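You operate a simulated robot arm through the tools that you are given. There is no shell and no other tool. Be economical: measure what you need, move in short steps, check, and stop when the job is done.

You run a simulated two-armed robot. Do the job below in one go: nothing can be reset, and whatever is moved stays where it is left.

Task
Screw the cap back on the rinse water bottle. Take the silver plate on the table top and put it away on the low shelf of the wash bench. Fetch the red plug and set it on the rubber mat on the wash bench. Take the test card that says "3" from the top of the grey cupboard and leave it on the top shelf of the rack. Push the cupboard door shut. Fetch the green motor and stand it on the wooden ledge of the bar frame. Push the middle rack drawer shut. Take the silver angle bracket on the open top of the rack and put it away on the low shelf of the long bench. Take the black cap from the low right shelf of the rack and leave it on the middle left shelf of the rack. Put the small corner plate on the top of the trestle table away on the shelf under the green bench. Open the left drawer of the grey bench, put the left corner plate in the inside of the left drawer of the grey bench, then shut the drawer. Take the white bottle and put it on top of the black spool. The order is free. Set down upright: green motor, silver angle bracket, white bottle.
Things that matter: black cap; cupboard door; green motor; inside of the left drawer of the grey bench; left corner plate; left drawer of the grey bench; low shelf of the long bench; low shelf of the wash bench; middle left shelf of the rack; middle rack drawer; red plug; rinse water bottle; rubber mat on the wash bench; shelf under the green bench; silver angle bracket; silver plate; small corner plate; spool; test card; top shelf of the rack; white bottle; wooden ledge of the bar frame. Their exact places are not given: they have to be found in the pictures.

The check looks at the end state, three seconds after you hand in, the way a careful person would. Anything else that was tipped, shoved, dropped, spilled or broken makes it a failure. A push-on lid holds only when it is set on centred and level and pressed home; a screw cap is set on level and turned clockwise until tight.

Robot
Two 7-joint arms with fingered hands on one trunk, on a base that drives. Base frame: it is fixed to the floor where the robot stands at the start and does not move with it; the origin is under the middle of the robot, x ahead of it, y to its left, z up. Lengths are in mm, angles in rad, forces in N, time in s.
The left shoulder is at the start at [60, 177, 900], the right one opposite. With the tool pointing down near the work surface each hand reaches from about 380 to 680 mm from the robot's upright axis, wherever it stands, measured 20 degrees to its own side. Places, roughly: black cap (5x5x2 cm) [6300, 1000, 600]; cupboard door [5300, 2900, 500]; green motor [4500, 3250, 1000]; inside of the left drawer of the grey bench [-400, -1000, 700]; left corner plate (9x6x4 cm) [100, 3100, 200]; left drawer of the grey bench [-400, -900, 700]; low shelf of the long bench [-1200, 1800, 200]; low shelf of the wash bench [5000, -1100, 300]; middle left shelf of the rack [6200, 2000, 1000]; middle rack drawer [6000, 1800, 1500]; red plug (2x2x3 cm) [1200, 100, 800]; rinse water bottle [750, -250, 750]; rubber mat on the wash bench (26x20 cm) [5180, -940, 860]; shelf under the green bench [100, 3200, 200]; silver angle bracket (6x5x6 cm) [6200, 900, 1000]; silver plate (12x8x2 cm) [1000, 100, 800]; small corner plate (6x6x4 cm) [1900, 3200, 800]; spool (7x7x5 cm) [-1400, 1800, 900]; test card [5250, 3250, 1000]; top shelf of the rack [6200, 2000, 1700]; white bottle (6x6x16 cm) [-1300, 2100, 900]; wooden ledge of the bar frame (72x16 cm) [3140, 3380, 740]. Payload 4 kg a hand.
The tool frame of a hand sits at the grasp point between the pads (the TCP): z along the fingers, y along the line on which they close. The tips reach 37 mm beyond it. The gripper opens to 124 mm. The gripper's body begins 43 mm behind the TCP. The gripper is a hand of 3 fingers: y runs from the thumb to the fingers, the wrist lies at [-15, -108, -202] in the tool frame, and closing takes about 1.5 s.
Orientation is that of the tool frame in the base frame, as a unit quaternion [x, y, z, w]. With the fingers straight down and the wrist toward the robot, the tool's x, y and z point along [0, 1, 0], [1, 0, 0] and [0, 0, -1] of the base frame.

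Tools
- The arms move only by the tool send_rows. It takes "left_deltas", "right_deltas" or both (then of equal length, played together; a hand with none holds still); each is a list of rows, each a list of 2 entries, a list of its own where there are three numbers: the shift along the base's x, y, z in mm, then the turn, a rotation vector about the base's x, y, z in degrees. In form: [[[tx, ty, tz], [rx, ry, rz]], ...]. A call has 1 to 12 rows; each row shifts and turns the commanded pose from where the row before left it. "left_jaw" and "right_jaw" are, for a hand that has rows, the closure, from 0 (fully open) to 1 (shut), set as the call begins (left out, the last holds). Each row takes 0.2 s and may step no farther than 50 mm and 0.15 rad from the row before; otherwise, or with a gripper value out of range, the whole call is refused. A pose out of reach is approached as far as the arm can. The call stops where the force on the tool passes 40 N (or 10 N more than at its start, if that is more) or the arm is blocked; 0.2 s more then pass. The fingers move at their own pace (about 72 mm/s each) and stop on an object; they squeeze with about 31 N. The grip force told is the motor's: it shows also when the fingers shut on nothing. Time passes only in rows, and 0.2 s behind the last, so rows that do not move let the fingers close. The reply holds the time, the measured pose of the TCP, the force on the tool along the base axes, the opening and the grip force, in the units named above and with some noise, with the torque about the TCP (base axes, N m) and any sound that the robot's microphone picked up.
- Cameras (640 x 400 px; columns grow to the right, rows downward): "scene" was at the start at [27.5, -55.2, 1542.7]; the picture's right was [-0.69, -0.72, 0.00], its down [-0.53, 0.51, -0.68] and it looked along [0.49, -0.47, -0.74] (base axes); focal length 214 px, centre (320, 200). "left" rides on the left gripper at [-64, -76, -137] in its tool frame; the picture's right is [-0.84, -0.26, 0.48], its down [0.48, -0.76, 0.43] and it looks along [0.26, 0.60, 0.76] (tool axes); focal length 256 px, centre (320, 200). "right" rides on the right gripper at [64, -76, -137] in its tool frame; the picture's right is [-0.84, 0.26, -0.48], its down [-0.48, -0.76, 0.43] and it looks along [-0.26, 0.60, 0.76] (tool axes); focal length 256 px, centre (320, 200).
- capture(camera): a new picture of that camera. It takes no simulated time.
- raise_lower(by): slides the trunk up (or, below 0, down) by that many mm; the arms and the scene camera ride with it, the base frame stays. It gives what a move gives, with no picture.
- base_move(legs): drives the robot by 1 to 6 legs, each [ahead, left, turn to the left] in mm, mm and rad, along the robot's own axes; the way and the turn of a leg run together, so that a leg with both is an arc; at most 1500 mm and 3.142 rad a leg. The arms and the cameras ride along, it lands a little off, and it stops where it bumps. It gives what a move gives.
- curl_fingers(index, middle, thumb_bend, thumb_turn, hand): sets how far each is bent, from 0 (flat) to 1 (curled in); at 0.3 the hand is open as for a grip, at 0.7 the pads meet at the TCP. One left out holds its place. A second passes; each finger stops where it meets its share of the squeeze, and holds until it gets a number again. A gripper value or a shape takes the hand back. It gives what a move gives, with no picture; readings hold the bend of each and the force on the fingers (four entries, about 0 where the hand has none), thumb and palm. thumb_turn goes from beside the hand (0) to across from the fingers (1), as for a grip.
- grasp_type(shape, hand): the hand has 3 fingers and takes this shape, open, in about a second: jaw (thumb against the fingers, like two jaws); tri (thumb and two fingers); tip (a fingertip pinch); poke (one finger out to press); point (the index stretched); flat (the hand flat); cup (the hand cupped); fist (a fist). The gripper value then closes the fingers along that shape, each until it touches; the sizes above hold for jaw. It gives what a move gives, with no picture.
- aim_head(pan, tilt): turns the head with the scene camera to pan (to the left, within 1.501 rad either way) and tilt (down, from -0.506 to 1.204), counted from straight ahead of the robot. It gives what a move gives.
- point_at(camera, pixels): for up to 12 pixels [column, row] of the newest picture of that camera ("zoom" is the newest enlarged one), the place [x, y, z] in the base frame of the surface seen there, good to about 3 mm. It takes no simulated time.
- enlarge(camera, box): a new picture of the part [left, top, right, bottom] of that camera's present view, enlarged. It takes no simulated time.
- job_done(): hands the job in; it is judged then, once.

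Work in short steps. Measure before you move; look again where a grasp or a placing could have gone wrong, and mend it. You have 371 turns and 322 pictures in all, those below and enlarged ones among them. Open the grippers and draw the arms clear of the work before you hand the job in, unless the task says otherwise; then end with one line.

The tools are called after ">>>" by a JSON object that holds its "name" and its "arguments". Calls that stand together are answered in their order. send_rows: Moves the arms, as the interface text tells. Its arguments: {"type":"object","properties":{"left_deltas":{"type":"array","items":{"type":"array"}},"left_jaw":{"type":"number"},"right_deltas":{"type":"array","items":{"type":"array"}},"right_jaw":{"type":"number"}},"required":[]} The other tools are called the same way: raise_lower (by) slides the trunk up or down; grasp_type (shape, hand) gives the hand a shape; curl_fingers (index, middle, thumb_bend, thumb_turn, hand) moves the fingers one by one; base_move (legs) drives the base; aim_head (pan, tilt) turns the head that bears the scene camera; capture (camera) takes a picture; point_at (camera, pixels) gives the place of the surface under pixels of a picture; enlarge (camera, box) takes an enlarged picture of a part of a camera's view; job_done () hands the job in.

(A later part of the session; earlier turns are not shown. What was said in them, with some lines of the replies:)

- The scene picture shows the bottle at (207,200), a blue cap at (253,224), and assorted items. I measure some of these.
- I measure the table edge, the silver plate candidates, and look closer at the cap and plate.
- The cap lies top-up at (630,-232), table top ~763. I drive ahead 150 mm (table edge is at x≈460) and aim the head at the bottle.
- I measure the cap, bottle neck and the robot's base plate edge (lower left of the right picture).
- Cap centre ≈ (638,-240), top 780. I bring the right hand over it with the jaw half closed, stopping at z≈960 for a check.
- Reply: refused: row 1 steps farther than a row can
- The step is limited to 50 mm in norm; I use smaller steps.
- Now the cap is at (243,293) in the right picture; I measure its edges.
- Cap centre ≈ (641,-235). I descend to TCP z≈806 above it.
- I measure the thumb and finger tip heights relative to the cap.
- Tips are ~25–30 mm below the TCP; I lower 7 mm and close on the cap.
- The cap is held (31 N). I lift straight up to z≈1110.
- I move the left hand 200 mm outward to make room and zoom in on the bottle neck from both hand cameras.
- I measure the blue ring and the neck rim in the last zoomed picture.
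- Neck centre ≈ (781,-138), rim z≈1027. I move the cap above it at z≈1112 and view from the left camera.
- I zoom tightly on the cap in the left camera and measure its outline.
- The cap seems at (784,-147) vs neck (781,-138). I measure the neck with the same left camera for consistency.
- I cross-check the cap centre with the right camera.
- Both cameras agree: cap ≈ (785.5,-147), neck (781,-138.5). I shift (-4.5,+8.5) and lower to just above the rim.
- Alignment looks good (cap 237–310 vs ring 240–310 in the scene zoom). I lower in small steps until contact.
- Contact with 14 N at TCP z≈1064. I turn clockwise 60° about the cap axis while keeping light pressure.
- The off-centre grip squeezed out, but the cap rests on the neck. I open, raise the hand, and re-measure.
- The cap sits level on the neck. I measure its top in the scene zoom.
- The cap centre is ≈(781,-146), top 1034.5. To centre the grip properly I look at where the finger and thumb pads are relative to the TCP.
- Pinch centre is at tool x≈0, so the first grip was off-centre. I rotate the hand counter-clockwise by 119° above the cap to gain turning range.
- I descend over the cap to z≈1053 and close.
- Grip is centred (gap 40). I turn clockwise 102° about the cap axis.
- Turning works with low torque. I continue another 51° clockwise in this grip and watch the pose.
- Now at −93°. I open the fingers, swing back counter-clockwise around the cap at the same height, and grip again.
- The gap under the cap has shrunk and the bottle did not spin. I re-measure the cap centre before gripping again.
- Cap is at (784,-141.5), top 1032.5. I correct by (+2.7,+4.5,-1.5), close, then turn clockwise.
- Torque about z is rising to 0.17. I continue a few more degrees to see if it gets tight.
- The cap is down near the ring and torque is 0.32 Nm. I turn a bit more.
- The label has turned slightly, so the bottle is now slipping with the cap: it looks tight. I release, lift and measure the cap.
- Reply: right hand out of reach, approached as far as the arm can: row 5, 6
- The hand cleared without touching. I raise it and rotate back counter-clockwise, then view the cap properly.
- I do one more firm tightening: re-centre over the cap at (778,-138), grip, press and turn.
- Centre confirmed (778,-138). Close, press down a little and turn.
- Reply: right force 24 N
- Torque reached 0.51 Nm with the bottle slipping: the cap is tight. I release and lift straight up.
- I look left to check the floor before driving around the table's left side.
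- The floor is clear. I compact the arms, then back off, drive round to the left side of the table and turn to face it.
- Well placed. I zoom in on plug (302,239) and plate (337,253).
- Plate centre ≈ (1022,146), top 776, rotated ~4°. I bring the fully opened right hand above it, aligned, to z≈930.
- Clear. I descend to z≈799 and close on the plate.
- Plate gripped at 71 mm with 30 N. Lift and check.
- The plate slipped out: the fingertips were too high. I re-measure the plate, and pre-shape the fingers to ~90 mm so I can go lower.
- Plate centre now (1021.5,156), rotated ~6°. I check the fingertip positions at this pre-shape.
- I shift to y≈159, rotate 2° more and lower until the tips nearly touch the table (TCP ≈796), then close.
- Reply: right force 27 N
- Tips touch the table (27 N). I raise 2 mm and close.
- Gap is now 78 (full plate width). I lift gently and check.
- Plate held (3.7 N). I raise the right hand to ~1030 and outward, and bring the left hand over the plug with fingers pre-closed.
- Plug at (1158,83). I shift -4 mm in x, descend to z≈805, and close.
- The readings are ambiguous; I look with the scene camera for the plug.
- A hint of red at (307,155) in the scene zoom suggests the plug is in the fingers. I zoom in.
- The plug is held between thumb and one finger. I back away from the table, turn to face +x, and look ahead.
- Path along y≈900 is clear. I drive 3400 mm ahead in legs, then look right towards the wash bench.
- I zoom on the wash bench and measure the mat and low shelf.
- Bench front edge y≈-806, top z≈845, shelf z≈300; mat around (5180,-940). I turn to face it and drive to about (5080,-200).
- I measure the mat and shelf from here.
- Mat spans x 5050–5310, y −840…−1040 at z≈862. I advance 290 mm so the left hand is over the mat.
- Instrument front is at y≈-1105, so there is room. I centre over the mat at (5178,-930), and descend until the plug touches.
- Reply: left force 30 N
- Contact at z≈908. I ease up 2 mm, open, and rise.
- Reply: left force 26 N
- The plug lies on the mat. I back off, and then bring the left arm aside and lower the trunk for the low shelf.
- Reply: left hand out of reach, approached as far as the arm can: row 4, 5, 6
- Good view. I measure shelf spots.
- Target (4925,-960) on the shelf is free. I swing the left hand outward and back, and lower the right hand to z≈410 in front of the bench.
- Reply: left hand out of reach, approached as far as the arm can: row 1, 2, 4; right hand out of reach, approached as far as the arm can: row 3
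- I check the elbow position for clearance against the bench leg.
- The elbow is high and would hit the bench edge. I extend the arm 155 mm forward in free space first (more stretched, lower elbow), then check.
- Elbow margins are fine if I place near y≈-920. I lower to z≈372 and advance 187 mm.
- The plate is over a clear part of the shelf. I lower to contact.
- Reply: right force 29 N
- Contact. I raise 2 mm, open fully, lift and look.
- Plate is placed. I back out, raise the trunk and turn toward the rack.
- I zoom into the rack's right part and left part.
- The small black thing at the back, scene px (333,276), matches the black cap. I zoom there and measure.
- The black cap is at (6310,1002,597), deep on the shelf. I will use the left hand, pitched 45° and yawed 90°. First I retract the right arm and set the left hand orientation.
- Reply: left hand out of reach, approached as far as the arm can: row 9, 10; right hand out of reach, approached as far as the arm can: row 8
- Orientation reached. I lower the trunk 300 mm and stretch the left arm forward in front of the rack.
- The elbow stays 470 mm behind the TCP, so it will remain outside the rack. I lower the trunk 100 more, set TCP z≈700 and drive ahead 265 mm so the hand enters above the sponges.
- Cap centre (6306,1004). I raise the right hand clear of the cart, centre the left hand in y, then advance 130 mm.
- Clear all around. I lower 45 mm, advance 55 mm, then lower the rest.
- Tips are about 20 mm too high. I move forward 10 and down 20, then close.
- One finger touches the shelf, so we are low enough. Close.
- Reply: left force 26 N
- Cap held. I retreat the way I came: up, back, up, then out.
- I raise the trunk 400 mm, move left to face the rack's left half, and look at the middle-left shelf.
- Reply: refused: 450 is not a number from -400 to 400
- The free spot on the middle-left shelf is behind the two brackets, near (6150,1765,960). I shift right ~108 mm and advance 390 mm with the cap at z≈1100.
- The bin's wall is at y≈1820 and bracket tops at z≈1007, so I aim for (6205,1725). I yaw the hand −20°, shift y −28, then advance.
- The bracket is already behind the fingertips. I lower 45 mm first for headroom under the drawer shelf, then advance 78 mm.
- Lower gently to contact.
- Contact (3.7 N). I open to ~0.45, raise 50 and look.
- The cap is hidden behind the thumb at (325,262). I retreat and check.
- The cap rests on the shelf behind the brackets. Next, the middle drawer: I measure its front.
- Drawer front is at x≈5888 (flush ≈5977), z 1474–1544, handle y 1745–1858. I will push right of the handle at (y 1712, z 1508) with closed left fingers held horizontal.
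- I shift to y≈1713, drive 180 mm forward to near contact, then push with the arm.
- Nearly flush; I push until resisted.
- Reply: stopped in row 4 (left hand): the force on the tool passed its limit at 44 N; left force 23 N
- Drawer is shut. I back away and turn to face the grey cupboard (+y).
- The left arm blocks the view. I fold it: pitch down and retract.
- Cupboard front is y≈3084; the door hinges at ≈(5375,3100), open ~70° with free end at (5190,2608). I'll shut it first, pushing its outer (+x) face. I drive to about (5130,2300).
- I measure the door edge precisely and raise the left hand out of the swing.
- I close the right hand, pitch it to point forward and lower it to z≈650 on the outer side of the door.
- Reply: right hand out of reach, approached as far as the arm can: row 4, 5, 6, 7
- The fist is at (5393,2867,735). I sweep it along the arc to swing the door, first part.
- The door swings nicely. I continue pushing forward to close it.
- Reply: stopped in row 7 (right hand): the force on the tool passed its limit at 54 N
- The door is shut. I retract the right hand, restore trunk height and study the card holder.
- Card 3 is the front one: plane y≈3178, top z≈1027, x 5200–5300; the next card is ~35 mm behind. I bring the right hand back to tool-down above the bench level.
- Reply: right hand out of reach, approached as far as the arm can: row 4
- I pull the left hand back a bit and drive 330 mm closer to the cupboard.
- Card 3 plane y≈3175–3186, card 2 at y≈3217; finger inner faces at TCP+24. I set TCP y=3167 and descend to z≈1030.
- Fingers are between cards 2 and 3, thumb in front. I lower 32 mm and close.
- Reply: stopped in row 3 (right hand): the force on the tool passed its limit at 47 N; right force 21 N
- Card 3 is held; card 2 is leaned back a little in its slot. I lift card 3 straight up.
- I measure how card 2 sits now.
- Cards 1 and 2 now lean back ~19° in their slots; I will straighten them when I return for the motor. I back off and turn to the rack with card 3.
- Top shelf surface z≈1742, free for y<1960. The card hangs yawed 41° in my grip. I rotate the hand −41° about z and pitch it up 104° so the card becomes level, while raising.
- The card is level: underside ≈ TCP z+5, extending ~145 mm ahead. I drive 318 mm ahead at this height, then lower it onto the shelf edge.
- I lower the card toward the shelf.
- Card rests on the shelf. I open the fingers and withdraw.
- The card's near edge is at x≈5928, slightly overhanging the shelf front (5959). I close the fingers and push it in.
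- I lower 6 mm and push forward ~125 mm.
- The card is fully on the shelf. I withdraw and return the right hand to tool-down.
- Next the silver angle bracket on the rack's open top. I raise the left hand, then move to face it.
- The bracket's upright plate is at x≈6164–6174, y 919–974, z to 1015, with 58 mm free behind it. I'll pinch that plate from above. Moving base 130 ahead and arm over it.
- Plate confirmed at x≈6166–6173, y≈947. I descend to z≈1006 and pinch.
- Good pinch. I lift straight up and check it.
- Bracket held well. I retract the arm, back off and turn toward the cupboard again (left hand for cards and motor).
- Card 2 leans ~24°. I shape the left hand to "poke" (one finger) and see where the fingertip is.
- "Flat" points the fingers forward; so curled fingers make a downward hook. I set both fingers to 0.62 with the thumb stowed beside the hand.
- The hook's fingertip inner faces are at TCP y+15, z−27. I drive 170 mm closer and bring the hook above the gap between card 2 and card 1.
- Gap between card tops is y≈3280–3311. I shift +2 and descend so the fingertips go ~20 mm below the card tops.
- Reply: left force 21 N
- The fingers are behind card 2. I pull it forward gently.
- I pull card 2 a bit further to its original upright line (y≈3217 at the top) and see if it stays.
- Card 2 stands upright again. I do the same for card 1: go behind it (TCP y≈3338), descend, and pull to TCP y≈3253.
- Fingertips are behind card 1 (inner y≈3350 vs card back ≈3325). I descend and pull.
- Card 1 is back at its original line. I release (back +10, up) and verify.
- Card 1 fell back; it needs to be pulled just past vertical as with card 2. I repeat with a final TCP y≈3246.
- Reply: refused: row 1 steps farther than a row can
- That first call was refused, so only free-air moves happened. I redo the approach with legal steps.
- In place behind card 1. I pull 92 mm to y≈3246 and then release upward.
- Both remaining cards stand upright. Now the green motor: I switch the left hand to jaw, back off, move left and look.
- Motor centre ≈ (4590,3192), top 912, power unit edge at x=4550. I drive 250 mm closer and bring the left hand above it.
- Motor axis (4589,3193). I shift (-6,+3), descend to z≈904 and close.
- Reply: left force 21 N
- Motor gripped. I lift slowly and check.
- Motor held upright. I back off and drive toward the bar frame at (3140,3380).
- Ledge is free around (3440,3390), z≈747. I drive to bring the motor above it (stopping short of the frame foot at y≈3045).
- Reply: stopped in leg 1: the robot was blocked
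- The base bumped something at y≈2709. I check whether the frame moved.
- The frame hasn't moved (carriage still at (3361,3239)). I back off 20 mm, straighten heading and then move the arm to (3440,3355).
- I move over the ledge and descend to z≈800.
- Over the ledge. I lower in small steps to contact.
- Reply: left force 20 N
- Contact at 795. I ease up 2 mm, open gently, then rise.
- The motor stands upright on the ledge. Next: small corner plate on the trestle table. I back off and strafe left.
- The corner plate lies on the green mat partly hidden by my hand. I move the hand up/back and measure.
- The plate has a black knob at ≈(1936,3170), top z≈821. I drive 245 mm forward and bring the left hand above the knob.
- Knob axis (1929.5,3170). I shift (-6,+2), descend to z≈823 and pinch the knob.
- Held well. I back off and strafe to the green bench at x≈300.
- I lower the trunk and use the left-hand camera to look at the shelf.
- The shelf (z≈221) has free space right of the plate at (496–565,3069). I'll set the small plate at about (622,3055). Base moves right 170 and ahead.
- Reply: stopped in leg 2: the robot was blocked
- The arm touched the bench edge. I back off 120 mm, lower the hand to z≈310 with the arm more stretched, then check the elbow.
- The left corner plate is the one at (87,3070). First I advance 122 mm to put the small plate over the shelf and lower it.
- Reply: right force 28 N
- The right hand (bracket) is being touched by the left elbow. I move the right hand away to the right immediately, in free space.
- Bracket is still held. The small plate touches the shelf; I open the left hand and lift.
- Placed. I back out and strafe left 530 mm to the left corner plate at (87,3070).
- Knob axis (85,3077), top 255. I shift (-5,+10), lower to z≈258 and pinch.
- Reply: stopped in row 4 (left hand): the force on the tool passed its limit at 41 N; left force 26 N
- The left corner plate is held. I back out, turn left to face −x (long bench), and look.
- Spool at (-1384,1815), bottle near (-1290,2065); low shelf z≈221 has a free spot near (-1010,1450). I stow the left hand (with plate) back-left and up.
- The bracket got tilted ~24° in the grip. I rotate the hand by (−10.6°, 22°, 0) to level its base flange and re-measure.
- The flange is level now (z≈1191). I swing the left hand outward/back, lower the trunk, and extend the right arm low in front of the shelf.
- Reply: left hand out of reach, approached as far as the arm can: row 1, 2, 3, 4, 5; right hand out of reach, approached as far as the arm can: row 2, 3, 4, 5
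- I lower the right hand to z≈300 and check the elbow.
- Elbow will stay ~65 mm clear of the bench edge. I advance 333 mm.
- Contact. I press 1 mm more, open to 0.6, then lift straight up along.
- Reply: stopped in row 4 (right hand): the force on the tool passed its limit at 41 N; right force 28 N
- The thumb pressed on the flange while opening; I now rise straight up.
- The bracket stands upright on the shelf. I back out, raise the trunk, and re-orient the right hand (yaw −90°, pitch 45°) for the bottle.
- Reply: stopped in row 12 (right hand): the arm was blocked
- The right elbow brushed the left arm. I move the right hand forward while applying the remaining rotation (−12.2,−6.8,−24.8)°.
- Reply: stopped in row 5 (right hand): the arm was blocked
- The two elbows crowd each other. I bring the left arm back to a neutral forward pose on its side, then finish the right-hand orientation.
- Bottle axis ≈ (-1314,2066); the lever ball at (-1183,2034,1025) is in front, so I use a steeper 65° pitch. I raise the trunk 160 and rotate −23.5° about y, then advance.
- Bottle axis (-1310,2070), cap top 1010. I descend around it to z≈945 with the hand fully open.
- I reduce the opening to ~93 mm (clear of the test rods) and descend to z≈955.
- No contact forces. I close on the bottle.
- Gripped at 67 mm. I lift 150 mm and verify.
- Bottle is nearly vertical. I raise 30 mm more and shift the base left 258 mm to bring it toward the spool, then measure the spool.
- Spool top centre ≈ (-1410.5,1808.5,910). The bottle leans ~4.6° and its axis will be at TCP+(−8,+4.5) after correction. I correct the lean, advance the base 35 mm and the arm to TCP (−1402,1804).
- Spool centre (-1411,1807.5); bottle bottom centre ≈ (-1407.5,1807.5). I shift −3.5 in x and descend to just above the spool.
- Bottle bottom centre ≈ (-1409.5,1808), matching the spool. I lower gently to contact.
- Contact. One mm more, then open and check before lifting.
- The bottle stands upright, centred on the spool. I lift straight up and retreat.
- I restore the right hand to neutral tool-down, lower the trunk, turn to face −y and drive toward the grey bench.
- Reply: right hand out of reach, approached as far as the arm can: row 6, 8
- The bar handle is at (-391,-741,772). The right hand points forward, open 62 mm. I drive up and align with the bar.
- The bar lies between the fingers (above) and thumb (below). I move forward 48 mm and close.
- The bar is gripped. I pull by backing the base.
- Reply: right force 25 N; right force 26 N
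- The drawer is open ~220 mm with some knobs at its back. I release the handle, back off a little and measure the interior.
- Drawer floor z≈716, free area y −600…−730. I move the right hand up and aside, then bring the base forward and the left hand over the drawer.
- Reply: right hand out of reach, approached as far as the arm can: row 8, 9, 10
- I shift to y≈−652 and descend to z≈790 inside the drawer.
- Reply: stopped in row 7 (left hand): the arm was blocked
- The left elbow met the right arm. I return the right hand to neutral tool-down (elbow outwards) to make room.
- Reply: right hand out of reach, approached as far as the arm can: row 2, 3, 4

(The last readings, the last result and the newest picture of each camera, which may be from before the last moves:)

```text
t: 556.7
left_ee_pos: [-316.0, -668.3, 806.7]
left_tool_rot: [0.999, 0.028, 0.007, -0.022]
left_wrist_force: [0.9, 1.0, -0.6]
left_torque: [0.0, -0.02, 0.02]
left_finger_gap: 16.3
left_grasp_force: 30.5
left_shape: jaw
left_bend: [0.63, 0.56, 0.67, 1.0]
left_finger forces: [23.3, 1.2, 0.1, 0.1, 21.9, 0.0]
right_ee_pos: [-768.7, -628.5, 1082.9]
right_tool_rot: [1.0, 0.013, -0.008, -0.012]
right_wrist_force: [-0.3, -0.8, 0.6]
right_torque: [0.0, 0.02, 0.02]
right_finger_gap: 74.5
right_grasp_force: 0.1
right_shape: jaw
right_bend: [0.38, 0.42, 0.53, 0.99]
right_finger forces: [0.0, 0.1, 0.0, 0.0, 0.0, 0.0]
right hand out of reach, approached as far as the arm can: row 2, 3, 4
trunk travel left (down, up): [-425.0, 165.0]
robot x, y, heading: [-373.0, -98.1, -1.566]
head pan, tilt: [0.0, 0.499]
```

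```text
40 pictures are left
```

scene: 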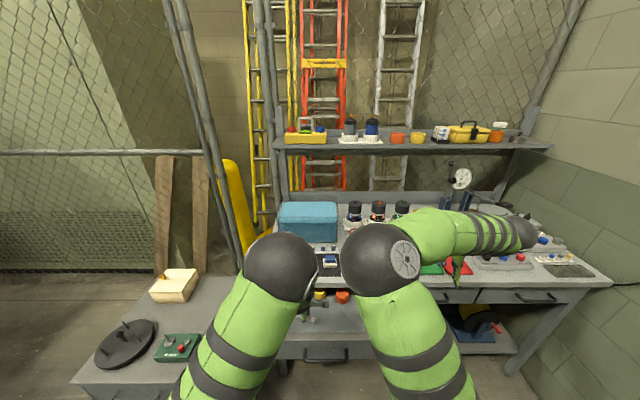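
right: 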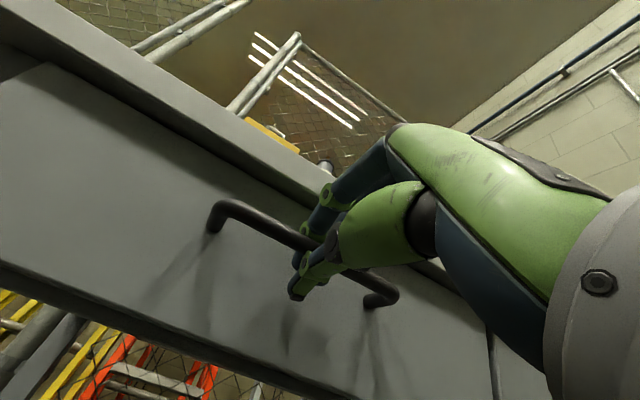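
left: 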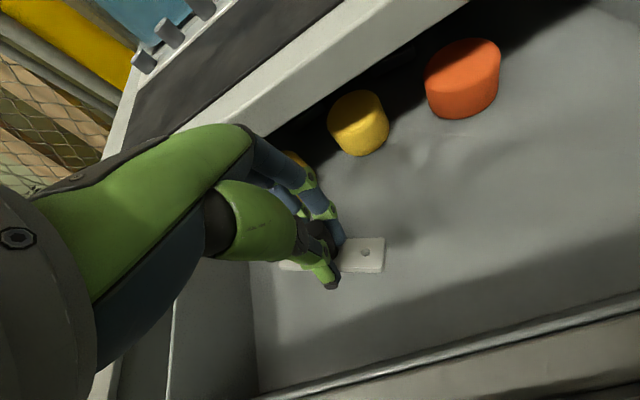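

Elbows are apart now. I nudge the left hand +12 in y and lower toward the drawer floor.

>>> {"name": "send_rows", "arguments": {"left_deltas": [[[0, 6, -8], [0, 0, 0]], [[0, 6, -10], [0, 0, 0]], [[0, 0, -10], [0, 0, 0]], [[0, 0, -6], [0, 0, 0]], [[0, 0, -4], [0, 0, 0]], [[0, 0, 0], [0, 0, 0]]]}}

>>> {"name": "capture", "arguments": {"camera": "left"}}

```text
t: 558.1
left_ee_pos: [-316.5, -657.6, 769.9]
left_tool_rot: [0.999, 0.029, 0.006, -0.021]
left_wrist_force: [-0.3, 0.1, 0.1]
left_torque: [0.0, 0.02, -0.03]
left_finger_gap: 16.3
left_grasp_force: 30.9
left_shape: jaw
left_bend: [0.63, 0.56, 0.67, 1.0]
left_finger forces: [23.3, 1.0, 0.1, 0.1, 21.8, 0.0]
right_ee_pos: [-770.4, -627.2, 1082.9]
right_tool_rot: [1.0, 0.014, -0.009, -0.012]
right_wrist_force: [-0.5, -0.4, -0.2]
right_torque: [-0.01, 0.02, -0.02]
right_finger_gap: 74.2
right_grasp_force: 0.0
right_shape: jaw
right_bend: [0.38, 0.42, 0.53, 0.99]
right_finger forces: [0.0, 0.0, 0.2, 0.0, 0.1, 0.1]
trunk travel left (down, up): [-425.0, 165.0]
robot x, y, heading: [-369.3, -97.3, -1.575]
head pan, tilt: [0.0, 0.499]
```

```text
39 pictures are left
```

left: 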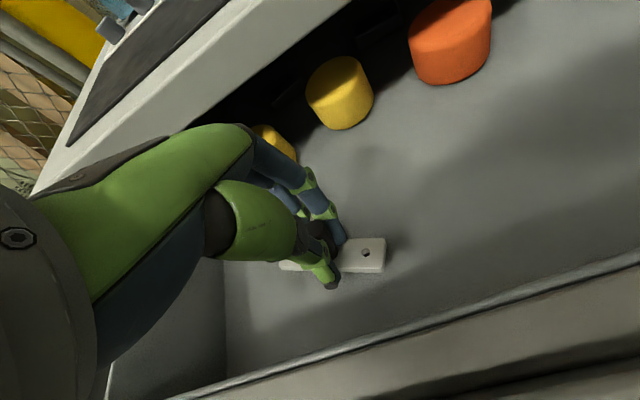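

>>> {"name": "send_rows", "arguments": {"left_deltas": [[[0, 0, -4], [0, 0, 0]], [[0, 0, -3], [0, 0, 0]], [[0, 0, -3], [0, 0, 0]], [[0, 0, -3], [0, 0, 0]], [[0, 0, 0], [0, 0, 0]]]}}

```text
t: 559.0
left_ee_pos: [-316.5, -660.3, 762.7]
left_tool_rot: [1.0, 0.027, 0.006, -0.014]
left_wrist_force: [1.9, -0.9, 22.1]
left_torque: [-0.66, 0.15, 0.03]
left_finger_gap: 19.1
left_grasp_force: 30.8
left_shape: jaw
left_bend: [0.63, 0.56, 0.65, 1.0]
left_finger forces: [43.5, 2.4, 0.0, 0.1, 27.5, 0.0]
right_ee_pos: [-767.5, -627.5, 1082.9]
right_tool_rot: [1.0, 0.016, -0.01, -0.011]
right_wrist_force: [0.0, -1.0, 0.5]
right_torque: [0.01, 0.0, 0.0]
right_finger_gap: 74.6
right_grasp_force: 0.1
right_shape: jaw
right_bend: [0.38, 0.42, 0.53, 0.99]
right_finger forces: [0.1, 0.0, 0.0, 0.0, 0.0, 0.0]
trunk travel left (down, up): [-425.0, 165.0]
robot x, y, heading: [-372.8, -96.9, -1.574]
head pan, tilt: [0.0, 0.499]
stopped in row 4 (left hand): the force on the tool passed its limit at 43 N (the readings are from after the stop); the commanded pose is now the measured one
```

Contact with the drawer floor. I raise 2 mm, open, and lift.

>>> {"name": "send_rows", "arguments": {"left_deltas": [[[0, 0, 2], [0, 0, 0]], [[0, 0, 0], [0, 0, 0]]]}}

>>> {"name": "send_rows", "arguments": {"left_deltas": [[[0, 0, 0], [0, 0, 0]], [[0, 0, 0], [0, 0, 0]], [[0, 0, 0], [0, 0, 0]], [[0, 0, 0], [0, 0, 0]], [[0, 0, 15], [0, 0, 0]], [[0, 0, 30], [0, 0, 0]], [[0, 0, 40], [0, 0, 0]], [[0, 0, 40], [0, 0, 0]], [[0, 0, 40], [0, 0, 0]], [[0, 0, 40], [0, 0, 0]]], "left_jaw": 0.5}}

>>> {"name": "capture", "arguments": {"camera": "left"}}

```text
t: 559.5
left_ee_pos: [-316.9, -658.8, 763.9]
left_tool_rot: [0.999, 0.027, 0.007, -0.017]
left_wrist_force: [0.7, -1.4, 18.5]
left_torque: [-0.68, 0.24, 0.01]
left_finger_gap: 19.0
left_grasp_force: 31.0
left_shape: jaw
left_bend: [0.63, 0.56, 0.65, 1.0]
left_finger forces: [41.8, 3.3, 0.0, 0.0, 26.6, 0.1]
right_ee_pos: [-767.7, -627.6, 1083.2]
right_tool_rot: [1.0, 0.016, -0.009, -0.011]
right_wrist_force: [-0.2, -0.3, -0.8]
right_torque: [0.04, -0.01, -0.03]
right_finger_gap: 74.5
right_grasp_force: 0.1
right_shape: jaw
right_bend: [0.38, 0.42, 0.53, 0.99]
right_finger forces: [0.0, 0.1, 0.1, 0.0, 0.0, 0.0]
trunk travel left (down, up): [-425.0, 165.0]
robot x, y, heading: [-370.9, -99.7, -1.577]
head pan, tilt: [0.0, 0.499]
```

```text
t: 561.8
left_ee_pos: [-317.2, -658.1, 970.2]
left_tool_rot: [0.999, 0.028, 0.008, -0.02]
left_wrist_force: [-0.2, -0.5, 0.5]
left_torque: [0.0, -0.03, -0.02]
left_finger_gap: 61.5
left_grasp_force: 0.0
left_shape: jaw
left_bend: [0.42, 0.46, 0.56, 1.0]
left_finger forces: [0.1, 0.1, 0.1, 0.0, 0.1, 0.0]
right_ee_pos: [-767.5, -628.4, 1083.2]
right_tool_rot: [1.0, 0.015, -0.01, -0.012]
right_wrist_force: [0.4, -0.1, -0.2]
right_torque: [0.02, 0.02, -0.02]
right_finger_gap: 74.4
right_grasp_force: 0.1
right_shape: jaw
right_bend: [0.38, 0.42, 0.53, 0.99]
right_finger forces: [0.0, 0.1, 0.0, 0.0, 0.0, 0.0]
trunk travel left (down, up): [-425.0, 165.0]
robot x, y, heading: [-369.8, -96.3, -1.57]
head pan, tilt: [0.0, 0.499]
```

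```text
38 pictures are left
```

left: 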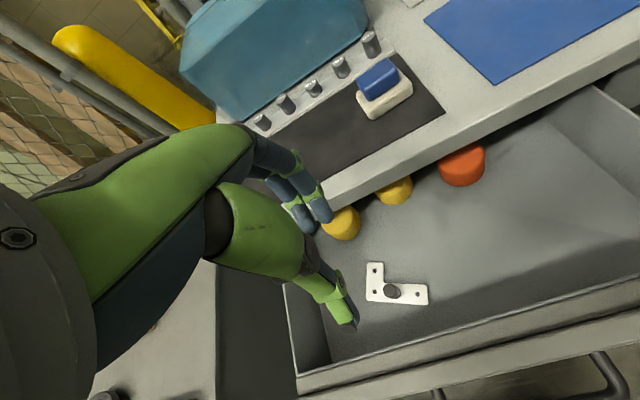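

The plate lies flat in the drawer. Now to shut it: I back off 200 mm, then pitch the left fist forward at (x −265, z 770), left of the handle.

>>> {"name": "base_move", "arguments": {"legs": [[-230, 0, 0]]}}

>>> {"name": "send_rows", "arguments": {"left_deltas": [[[5, 0, -10], [-8.2, 0, 0]], [[5, 0, -15], [-8.2, 0, 0]], [[5, 0, -18], [-8.2, 0, 0]], [[5, 0, -18], [-8.2, 0, 0]], [[5, 0, -18], [-8.2, 0, 0]], [[5, 0, -18], [-8.2, 0, 0]], [[5, 0, -18], [-8.2, 0, 0]], [[5, 0, -18], [-8.2, 0, 0]], [[5, 0, -18], [-8.2, 0, 0]], [[5, 0, -18], [-8.2, 0, 0]], [[2, 0, -20], [-6, 0, 0]], [[0, 0, -10], [0, 0, 0]]], "left_jaw": 1}}

>>> {"name": "capture", "arguments": {"camera": "scene"}}

```text
t: 563.5
left_ee_pos: [-320.9, -426.1, 968.5]
left_tool_rot: [1.0, 0.023, 0.007, -0.018]
left_wrist_force: [-0.5, 0.2, 0.5]
left_torque: [0.01, 0.0, 0.0]
left_finger_gap: 61.6
left_grasp_force: 0.1
left_shape: jaw
left_bend: [0.42, 0.46, 0.56, 1.0]
left_finger forces: [0.0, 0.1, 0.1, 0.0, 0.1, 0.0]
right_ee_pos: [-771.1, -390.8, 1082.8]
right_tool_rot: [1.0, 0.012, -0.01, -0.011]
right_wrist_force: [-0.5, 0.5, 0.5]
right_torque: [-0.05, 0.01, -0.02]
right_finger_gap: 74.5
right_grasp_force: 0.0
right_shape: jaw
right_bend: [0.38, 0.42, 0.53, 0.99]
right_finger forces: [0.1, 0.0, 0.1, 0.1, 0.1, 0.0]
trunk travel left (down, up): [-425.0, 165.0]
robot x, y, heading: [-371.9, 134.7, -1.576]
head pan, tilt: [0.0, 0.499]
```

```text
t: 565.0
left_ee_pos: [-289.2, -430.9, 880.0]
left_tool_rot: [0.908, 0.035, -0.014, 0.416]
left_wrist_force: [-0.4, -0.4, 0.9]
left_torque: [0.0, 0.01, -0.02]
left_finger_gap: 0.0
left_grasp_force: 30.7
left_shape: jaw
left_bend: [0.7, 0.7, 0.71, 1.0]
left_finger forces: [0.0, 0.0, 0.0, 0.0, 0.1, 0.0]
right_ee_pos: [-841.6, -360.1, 1060.4]
right_tool_rot: [0.997, -0.065, -0.004, -0.036]
right_wrist_force: [0.0, 0.3, 0.0]
right_torque: [-0.01, 0.0, 0.0]
right_finger_gap: 74.3
right_grasp_force: 0.2
right_shape: jaw
right_bend: [0.38, 0.42, 0.53, 0.99]
right_finger forces: [0.1, 0.0, 0.0, 0.0, 0.0, 0.0]
trunk travel left (down, up): [-425.0, 165.0]
robot x, y, heading: [-369.4, 135.6, -1.581]
head pan, tilt: [0.0, 0.499]
stopped in row 7 (right hand): the arm was blocked; the commanded pose is now the measured one
```

```text
37 pictures are left
```

scene: 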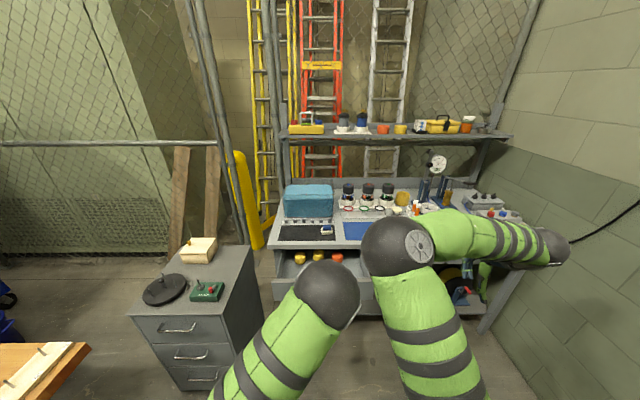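

I reposition the right arm (hand closer and higher so its elbow goes outwards).

>>> {"name": "send_rows", "arguments": {"right_deltas": [[[0, 10, 40], [0, 0, 0]], [[10, 10, 40], [0, 0, 0]], [[25, 15, 30], [0, 0, 0]], [[30, 15, 25], [0, 0, 0]], [[30, 15, 20], [0, 0, 4]], [[30, 15, 0], [0, 0, 4]], [[20, 10, 0], [0, 0, 0]]]}}

>>> {"name": "send_rows", "arguments": {"left_deltas": [[[5, 0, -18], [-8.2, 0, 0]], [[5, 0, -18], [-8.2, 0, 0]], [[5, 0, -18], [-8.2, 0, 0]], [[5, 0, -18], [-8.2, 0, 0]], [[4, 0, -20], [-8.2, 0, 0]], [[0, 0, -18], [0, 0, 0]], [[0, 0, 0], [0, 0, 0]]]}}

>>> {"name": "capture", "arguments": {"camera": "scene"}}

```text
t: 566.6
left_ee_pos: [-289.6, -430.1, 879.3]
left_tool_rot: [0.909, 0.033, -0.014, 0.415]
left_wrist_force: [-0.2, 0.0, -0.9]
left_torque: [-0.03, 0.0, -0.03]
left_finger_gap: 0.0
left_grasp_force: 31.2
left_shape: jaw
left_bend: [0.7, 0.7, 0.71, 1.0]
left_finger forces: [0.0, 0.1, 0.0, 0.0, 0.1, 0.0]
right_ee_pos: [-696.1, -271.8, 1214.1]
right_tool_rot: [0.999, 0.005, -0.006, -0.035]
right_wrist_force: [-0.4, 0.3, -0.3]
right_torque: [0.01, -0.03, 0.01]
right_finger_gap: 74.2
right_grasp_force: 0.0
right_shape: jaw
right_bend: [0.38, 0.42, 0.53, 0.99]
right_finger forces: [0.0, 0.0, 0.0, 0.0, 0.1, 0.0]
trunk travel left (down, up): [-425.0, 165.0]
robot x, y, heading: [-371.0, 134.2, -1.581]
head pan, tilt: [0.0, 0.499]
```

```text
t: 568.2
left_ee_pos: [-265.2, -430.7, 768.3]
left_tool_rot: [0.706, 0.028, -0.024, 0.708]
left_wrist_force: [-0.1, -0.2, 0.1]
left_torque: [0.04, 0.0, -0.03]
left_finger_gap: 0.0
left_grasp_force: 30.8
left_shape: jaw
left_bend: [0.7, 0.7, 0.71, 1.0]
left_finger forces: [0.0, 0.1, 0.1, 0.0, 0.0, 0.0]
right_ee_pos: [-695.1, -271.7, 1213.5]
right_tool_rot: [0.999, 0.004, -0.007, -0.035]
right_wrist_force: [0.2, -0.1, 0.3]
right_torque: [0.01, -0.04, -0.05]
right_finger_gap: 74.5
right_grasp_force: 0.1
right_shape: jaw
right_bend: [0.38, 0.42, 0.53, 0.99]
right_finger forces: [0.0, 0.0, 0.1, 0.1, 0.1, 0.0]
trunk travel left (down, up): [-425.0, 165.0]
robot x, y, heading: [-370.0, 132.9, -1.58]
head pan, tilt: [0.0, 0.499]
```

```text
36 pictures are left
```

scene: 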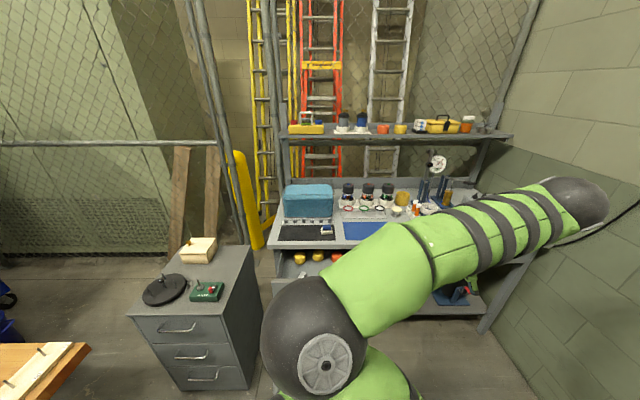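

Left fist is in place. I advance the base to push the drawer, in steps.

>>> {"name": "base_move", "arguments": {"legs": [[200, 0, 0.008]]}}

>>> {"name": "base_move", "arguments": {"legs": [[80, 0, 0]]}}

>>> {"name": "capture", "arguments": {"camera": "left"}}

```text
t: 569.8
left_ee_pos: [-263.3, -634.0, 768.4]
left_tool_rot: [0.706, 0.03, -0.022, 0.707]
left_wrist_force: [0.4, 0.4, -0.5]
left_torque: [-0.03, 0.0, -0.03]
left_finger_gap: 0.0
left_grasp_force: 30.9
left_shape: jaw
left_bend: [0.7, 0.7, 0.71, 1.0]
left_finger forces: [0.0, 0.0, 0.0, 0.0, 0.1, 0.1]
right_ee_pos: [-695.8, -475.2, 1212.0]
right_tool_rot: [0.999, 0.007, -0.007, -0.036]
right_wrist_force: [0.6, 0.3, 0.6]
right_torque: [0.01, 0.01, 0.0]
right_finger_gap: 74.2
right_grasp_force: 0.1
right_shape: jaw
right_bend: [0.38, 0.42, 0.53, 0.99]
right_finger forces: [0.1, 0.0, 0.0, 0.0, 0.1, 0.0]
trunk travel left (down, up): [-425.0, 165.0]
robot x, y, heading: [-371.0, -66.2, -1.578]
head pan, tilt: [0.0, 0.499]
```

```text
t: 570.9
left_ee_pos: [-263.0, -715.3, 768.9]
left_tool_rot: [0.706, 0.029, -0.023, 0.707]
left_wrist_force: [0.1, 0.2, 0.1]
left_torque: [-0.03, -0.01, -0.02]
left_finger_gap: 0.1
left_grasp_force: 31.6
left_shape: jaw
left_bend: [0.7, 0.7, 0.71, 1.0]
left_finger forces: [0.0, 0.1, 0.1, 0.0, 0.1, 0.0]
right_ee_pos: [-696.0, -558.8, 1212.6]
right_tool_rot: [0.999, 0.008, -0.007, -0.035]
right_wrist_force: [0.0, -0.7, -1.5]
right_torque: [0.03, 0.01, 0.01]
right_finger_gap: 74.5
right_grasp_force: 0.0
right_shape: jaw
right_bend: [0.38, 0.42, 0.53, 0.99]
right_finger forces: [0.0, 0.1, 0.0, 0.0, 0.0, 0.0]
trunk travel left (down, up): [-425.0, 165.0]
robot x, y, heading: [-371.1, -149.4, -1.569]
head pan, tilt: [0.0, 0.499]
```

```text
35 pictures are left
```

left: 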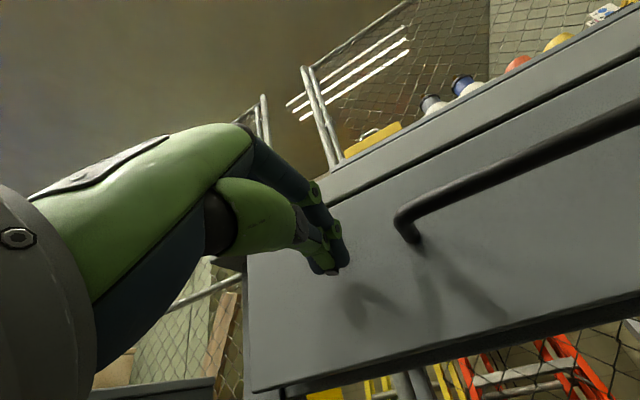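

Nearly closed. I finish with small arm pushes until resistance.

>>> {"name": "send_rows", "arguments": {"left_deltas": [[[0, -8, 0], [0, 0, 0]], [[0, -8, 0], [0, 0, 0]], [[0, -6, 0], [0, 0, 0]], [[0, -5, 0], [0, 0, 0]], [[0, -5, 0], [0, 0, 0]], [[0, -4, 0], [0, 0, 0]], [[0, -4, 0], [0, 0, 0]], [[0, -4, 0], [0, 0, 0]]]}}

>>> {"name": "capture", "arguments": {"camera": "left"}}

```text
t: 572.1
left_ee_pos: [-262.7, -741.3, 769.4]
left_tool_rot: [0.705, 0.028, -0.021, 0.708]
left_wrist_force: [-0.7, 21.7, 4.8]
left_torque: [-0.18, 0.0, 0.02]
left_finger_gap: 0.0
left_grasp_force: 31.5
left_shape: jaw
left_bend: [0.7, 0.7, 0.71, 1.0]
left_finger forces: [0.0, 0.0, 0.0, 0.0, 0.1, 0.0]
right_ee_pos: [-697.0, -554.9, 1214.4]
right_tool_rot: [0.999, 0.008, -0.007, -0.036]
right_wrist_force: [-0.7, -0.5, -0.2]
right_torque: [-0.01, 0.01, 0.01]
right_finger_gap: 74.5
right_grasp_force: 0.1
right_shape: jaw
right_bend: [0.38, 0.42, 0.53, 0.99]
right_finger forces: [0.0, 0.0, 0.1, 0.0, 0.1, 0.0]
trunk travel left (down, up): [-425.0, 165.0]
robot x, y, heading: [-374.1, -148.2, -1.577]
head pan, tilt: [0.0, 0.499]
stopped in row 5 (left hand): the force on the tool passed its limit at 48 N (the readings are from after the stop); the commanded pose is now the measured one
```

```text
34 pictures are left
```

left: 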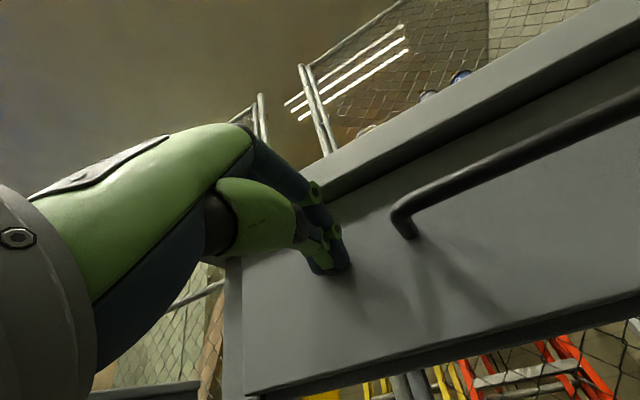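

Resisted at 48 N: shut. I retract, back off and verify the drawer; then check the bottle cap region from here.

>>> {"name": "send_rows", "arguments": {"left_deltas": [[[0, 30, 0], [0, 0, 0]], [[0, 40, 0], [0, 0, 0]]]}}

>>> {"name": "base_move", "arguments": {"legs": [[-350, 0, 0]]}}

>>> {"name": "send_rows", "arguments": {"left_deltas": [[[0, 0, 25], [8.2, 0, 0]], [[0, 0, 25], [8.2, 0, 0]], [[0, 0, 25], [8.2, 0, 0]], [[5, 0, 25], [8.2, 0, 0]], [[5, 0, 25], [8.2, 0, 0]], [[5, 0, 25], [8.2, 0, 0]], [[10, 0, 25], [8.2, 0, 0]], [[10, 0, 25], [8.2, 0, 0]], [[10, 0, 25], [8.2, 0, 0]], [[10, 0, 25], [8.2, 0, 0]], [[10, 0, 25], [8.2, 0, 0]], [[10, 0, 25], [0, 0, 0]]], "left_jaw": 0}}

>>> {"name": "capture", "arguments": {"camera": "scene"}}

>>> {"name": "capture", "arguments": {"camera": "left"}}

```text
t: 572.7
left_ee_pos: [-263.3, -672.8, 768.6]
left_tool_rot: [0.706, 0.03, -0.021, 0.708]
left_wrist_force: [-0.3, 0.0, -0.5]
left_torque: [-0.01, -0.05, 0.01]
left_finger_gap: 0.0
left_grasp_force: 31.0
left_shape: jaw
left_bend: [0.7, 0.7, 0.71, 1.0]
left_finger forces: [0.0, 0.0, 0.0, 0.1, 0.1, 0.1]
right_ee_pos: [-696.1, -557.2, 1213.6]
right_tool_rot: [0.999, 0.008, -0.008, -0.036]
right_wrist_force: [0.0, -0.4, 0.2]
right_torque: [0.03, 0.01, -0.04]
right_finger_gap: 74.4
right_grasp_force: 0.1
right_shape: jaw
right_bend: [0.38, 0.42, 0.53, 0.99]
right_finger forces: [0.0, 0.1, 0.0, 0.1, 0.0, 0.1]
trunk travel left (down, up): [-425.0, 165.0]
robot x, y, heading: [-372.8, -147.8, -1.573]
head pan, tilt: [0.0, 0.499]
```

```text
t: 574.9
left_ee_pos: [-262.8, -321.3, 770.1]
left_tool_rot: [0.706, 0.028, -0.022, 0.708]
left_wrist_force: [-0.7, 0.3, 0.4]
left_torque: [-0.02, 0.01, 0.03]
left_finger_gap: 0.0
left_grasp_force: 31.2
left_shape: jaw
left_bend: [0.7, 0.7, 0.71, 1.0]
left_finger forces: [0.0, 0.1, 0.0, 0.0, 0.0, 0.0]
right_ee_pos: [-695.5, -206.3, 1212.2]
right_tool_rot: [0.999, 0.007, -0.007, -0.035]
right_wrist_force: [0.6, 0.2, -0.3]
right_torque: [-0.01, -0.01, 0.0]
right_finger_gap: 74.7
right_grasp_force: 0.1
right_shape: jaw
right_bend: [0.38, 0.42, 0.53, 0.99]
right_finger forces: [0.0, 0.1, 0.0, 0.0, 0.0, 0.1]
trunk travel left (down, up): [-425.0, 165.0]
robot x, y, heading: [-371.8, 202.7, -1.578]
head pan, tilt: [0.0, 0.499]
```

```text
t: 576.5
left_ee_pos: [-217.8, -305.5, 825.7]
left_tool_rot: [0.962, -0.026, 0.12, 0.245]
left_wrist_force: [-0.1, -0.4, 0.3]
left_torque: [0.01, -0.02, 0.03]
left_finger_gap: 123.8
left_grasp_force: 0.1
left_shape: jaw
left_bend: [0.3, 0.3, 0.3, 0.98]
left_finger forces: [0.0, 0.0, 0.0, 0.0, 0.1, 0.1]
left hand out of reach, approached as far as the arm can: row 5, 6
right_ee_pos: [-685.0, -206.1, 1218.9]
right_tool_rot: [0.999, 0.02, -0.008, -0.028]
right_wrist_force: [0.0, -0.8, -0.4]
right_torque: [-0.03, 0.0, 0.01]
right_finger_gap: 74.6
right_grasp_force: 0.0
right_shape: jaw
right_bend: [0.38, 0.42, 0.53, 0.99]
right_finger forces: [0.1, 0.0, 0.0, 0.0, 0.0, 0.1]
trunk travel left (down, up): [-425.0, 165.0]
robot x, y, heading: [-372.7, 200.0, -1.577]
head pan, tilt: [0.0, 0.499]
stopped in row 7 (left hand): the arm was blocked; the commanded pose is now the measured one
```

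```text
33 pictures are left
```

scene: 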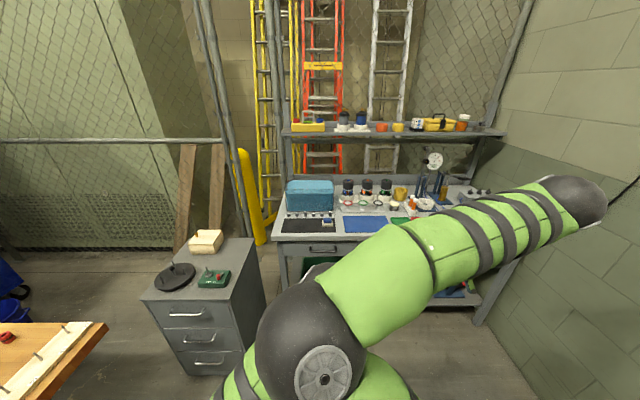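

```text
32 pictures are left
```

left: 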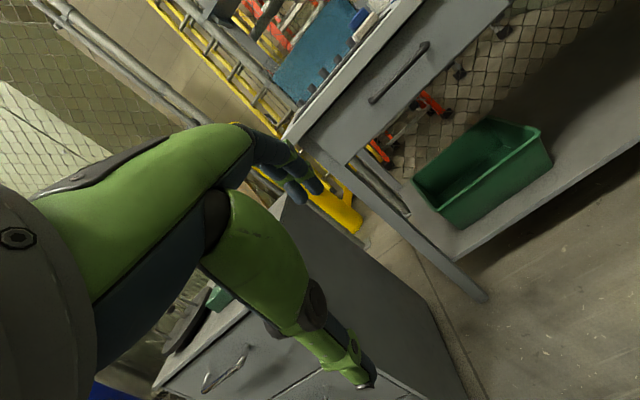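

>>> {"name": "point_at", "arguments": {"camera": "left", "pixels": [[360, 110], [420, 70], [400, 110]]}}

>>> {"name": "base_move", "arguments": {"legs": [[-300, 0, 0], [0, 0, -1.9]]}}

>>> {"name": "aim_head", "arguments": {"pan": -0.2, "tilt": 0.3}}

>>> {"name": "capture", "arguments": {"camera": "scene"}}

```text
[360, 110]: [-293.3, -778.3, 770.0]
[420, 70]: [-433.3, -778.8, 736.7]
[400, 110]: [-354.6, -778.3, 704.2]
```

```text
t: 583.2
left_ee_pos: [-899.4, 542.4, 826.6]
left_tool_rot: [-0.521, 0.809, 0.133, -0.238]
left_wrist_force: [0.4, 0.3, -0.3]
left_torque: [0.03, 0.0, 0.02]
left_finger_gap: 123.8
left_grasp_force: 0.0
left_shape: jaw
left_bend: [0.3, 0.3, 0.3, 0.98]
left_finger forces: [0.0, 0.0, 0.0, 0.0, 0.0, 0.0]
right_ee_pos: [-639.2, 947.2, 1217.9]
right_tool_rot: [-0.582, 0.813, -0.02, 0.023]
right_wrist_force: [-0.9, -0.8, 0.3]
right_torque: [0.0, -0.03, -0.04]
right_finger_gap: 74.5
right_grasp_force: 0.0
right_shape: jaw
right_bend: [0.38, 0.42, 0.53, 0.99]
right_finger forces: [0.0, 0.0, 0.0, 0.1, 0.0, 0.1]
trunk travel left (down, up): [-425.0, 165.0]
robot x, y, heading: [-370.6, 502.3, 2.771]
head pan, tilt: [0.0, 0.499]
```

```text
t: 583.9
left_ee_pos: [-899.3, 543.4, 826.7]
left_tool_rot: [-0.522, 0.808, 0.132, -0.238]
left_wrist_force: [-0.3, 0.9, 0.2]
left_torque: [0.0, 0.02, 0.0]
left_finger_gap: 123.9
left_grasp_force: 0.1
left_shape: jaw
left_bend: [0.3, 0.3, 0.3, 0.98]
left_finger forces: [0.1, 0.1, 0.0, 0.0, 0.1, 0.0]
right_ee_pos: [-640.5, 946.7, 1217.4]
right_tool_rot: [-0.582, 0.813, -0.02, 0.023]
right_wrist_force: [0.2, -0.2, 0.0]
right_torque: [0.02, 0.01, 0.0]
right_finger_gap: 74.6
right_grasp_force: 0.1
right_shape: jaw
right_bend: [0.38, 0.42, 0.53, 0.99]
right_finger forces: [0.0, 0.1, 0.0, 0.1, 0.0, 0.1]
trunk travel left (down, up): [-425.0, 165.0]
robot x, y, heading: [-372.0, 503.4, 2.771]
head pan, tilt: [-0.201, 0.3]
```

```text
31 pictures are left
```

scene: 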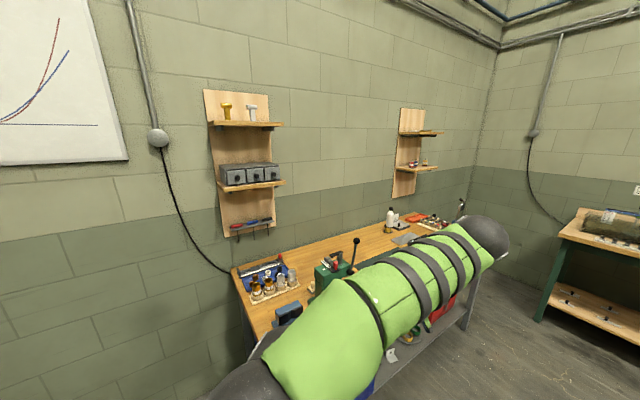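

The drawer is flush (y −778.3). I zoom on the bottle on the spool and the bracket on the low shelf.

>>> {"name": "enlarge", "arguments": {"camera": "scene", "box": [360, 195, 440, 245]}}

>>> {"name": "enlarge", "arguments": {"camera": "scene", "box": [370, 320, 450, 380]}}

```text
8.00 times, centred on (400, 220) of scene
```

zoom: 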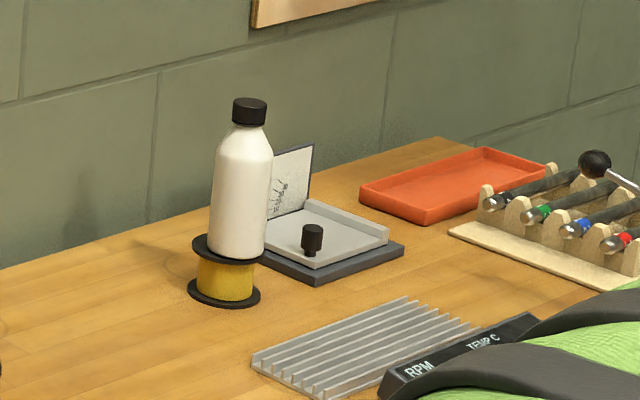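

```text
6.67 times, centred on (410, 350) of scene
```

zoom: 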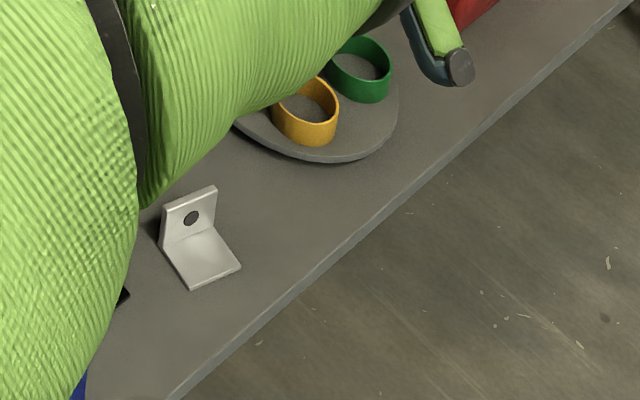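

Everything is in place. I back off so the arms are clear of the benches, open both hands, and hand in.

>>> {"name": "base_move", "arguments": {"legs": [[-250, 0, 0]]}}

>>> {"name": "send_rows", "arguments": {"right_deltas": [[[0, 0, 5], [0, 0, 0]], [[0, 0, 0], [0, 0, 0]], [[0, 0, 0], [0, 0, 0]], [[0, 0, 0], [0, 0, 0]]], "right_jaw": 0}}

```text
t: 585.7
left_ee_pos: [-669.1, 449.9, 826.3]
left_tool_rot: [-0.523, 0.808, 0.132, -0.238]
left_wrist_force: [0.0, -0.7, -0.7]
left_torque: [-0.01, 0.01, -0.02]
left_finger_gap: 124.0
left_grasp_force: 0.1
left_shape: jaw
left_bend: [0.3, 0.3, 0.3, 0.98]
left_finger forces: [0.0, 0.0, 0.0, 0.0, 0.1, 0.0]
right_ee_pos: [-409.0, 855.2, 1218.7]
right_tool_rot: [-0.582, 0.812, -0.02, 0.023]
right_wrist_force: [1.1, -0.2, -0.4]
right_torque: [-0.01, 0.01, -0.02]
right_finger_gap: 74.5
right_grasp_force: 0.0
right_shape: jaw
right_bend: [0.38, 0.42, 0.53, 0.99]
right_finger forces: [0.0, 0.0, 0.1, 0.0, 0.0, 0.1]
trunk travel left (down, up): [-425.0, 165.0]
robot x, y, heading: [-141.1, 415.6, 2.769]
head pan, tilt: [-0.201, 0.3]
```

```text
t: 586.7
left_ee_pos: [-668.8, 451.1, 827.2]
left_tool_rot: [-0.522, 0.808, 0.133, -0.237]
left_wrist_force: [-0.4, 0.3, 0.6]
left_torque: [0.01, 0.03, 0.03]
left_finger_gap: 123.7
left_grasp_force: 0.1
left_shape: jaw
left_bend: [0.3, 0.3, 0.3, 0.98]
left_finger forces: [0.0, 0.0, 0.0, 0.1, 0.0, 0.0]
right_ee_pos: [-409.1, 854.5, 1222.0]
right_tool_rot: [-0.582, 0.812, -0.02, 0.023]
right_wrist_force: [0.1, 0.5, -0.3]
right_torque: [0.0, -0.01, 0.0]
right_finger_gap: 123.4
right_grasp_force: 0.1
right_shape: jaw
right_bend: [0.3, 0.3, 0.3, 0.98]
right_finger forces: [0.0, 0.0, 0.0, 0.1, 0.0, 0.1]
trunk travel left (down, up): [-425.0, 165.0]
robot x, y, heading: [-135.3, 415.3, 2.773]
head pan, tilt: [-0.201, 0.3]
```

All tasks are done and the hands are open and clear; I hand in.

>>> {"name": "job_done", "arguments": {}}

```text
The job is handed in.
```

I carried out all twelve tasks and handed the job in; it was judged once, and I have not seen the result. Three spots to look at: test cards 1 and 2 were tipped in their holder and stood back up, the black cap rests on its edge, and the red plug lies on its side.
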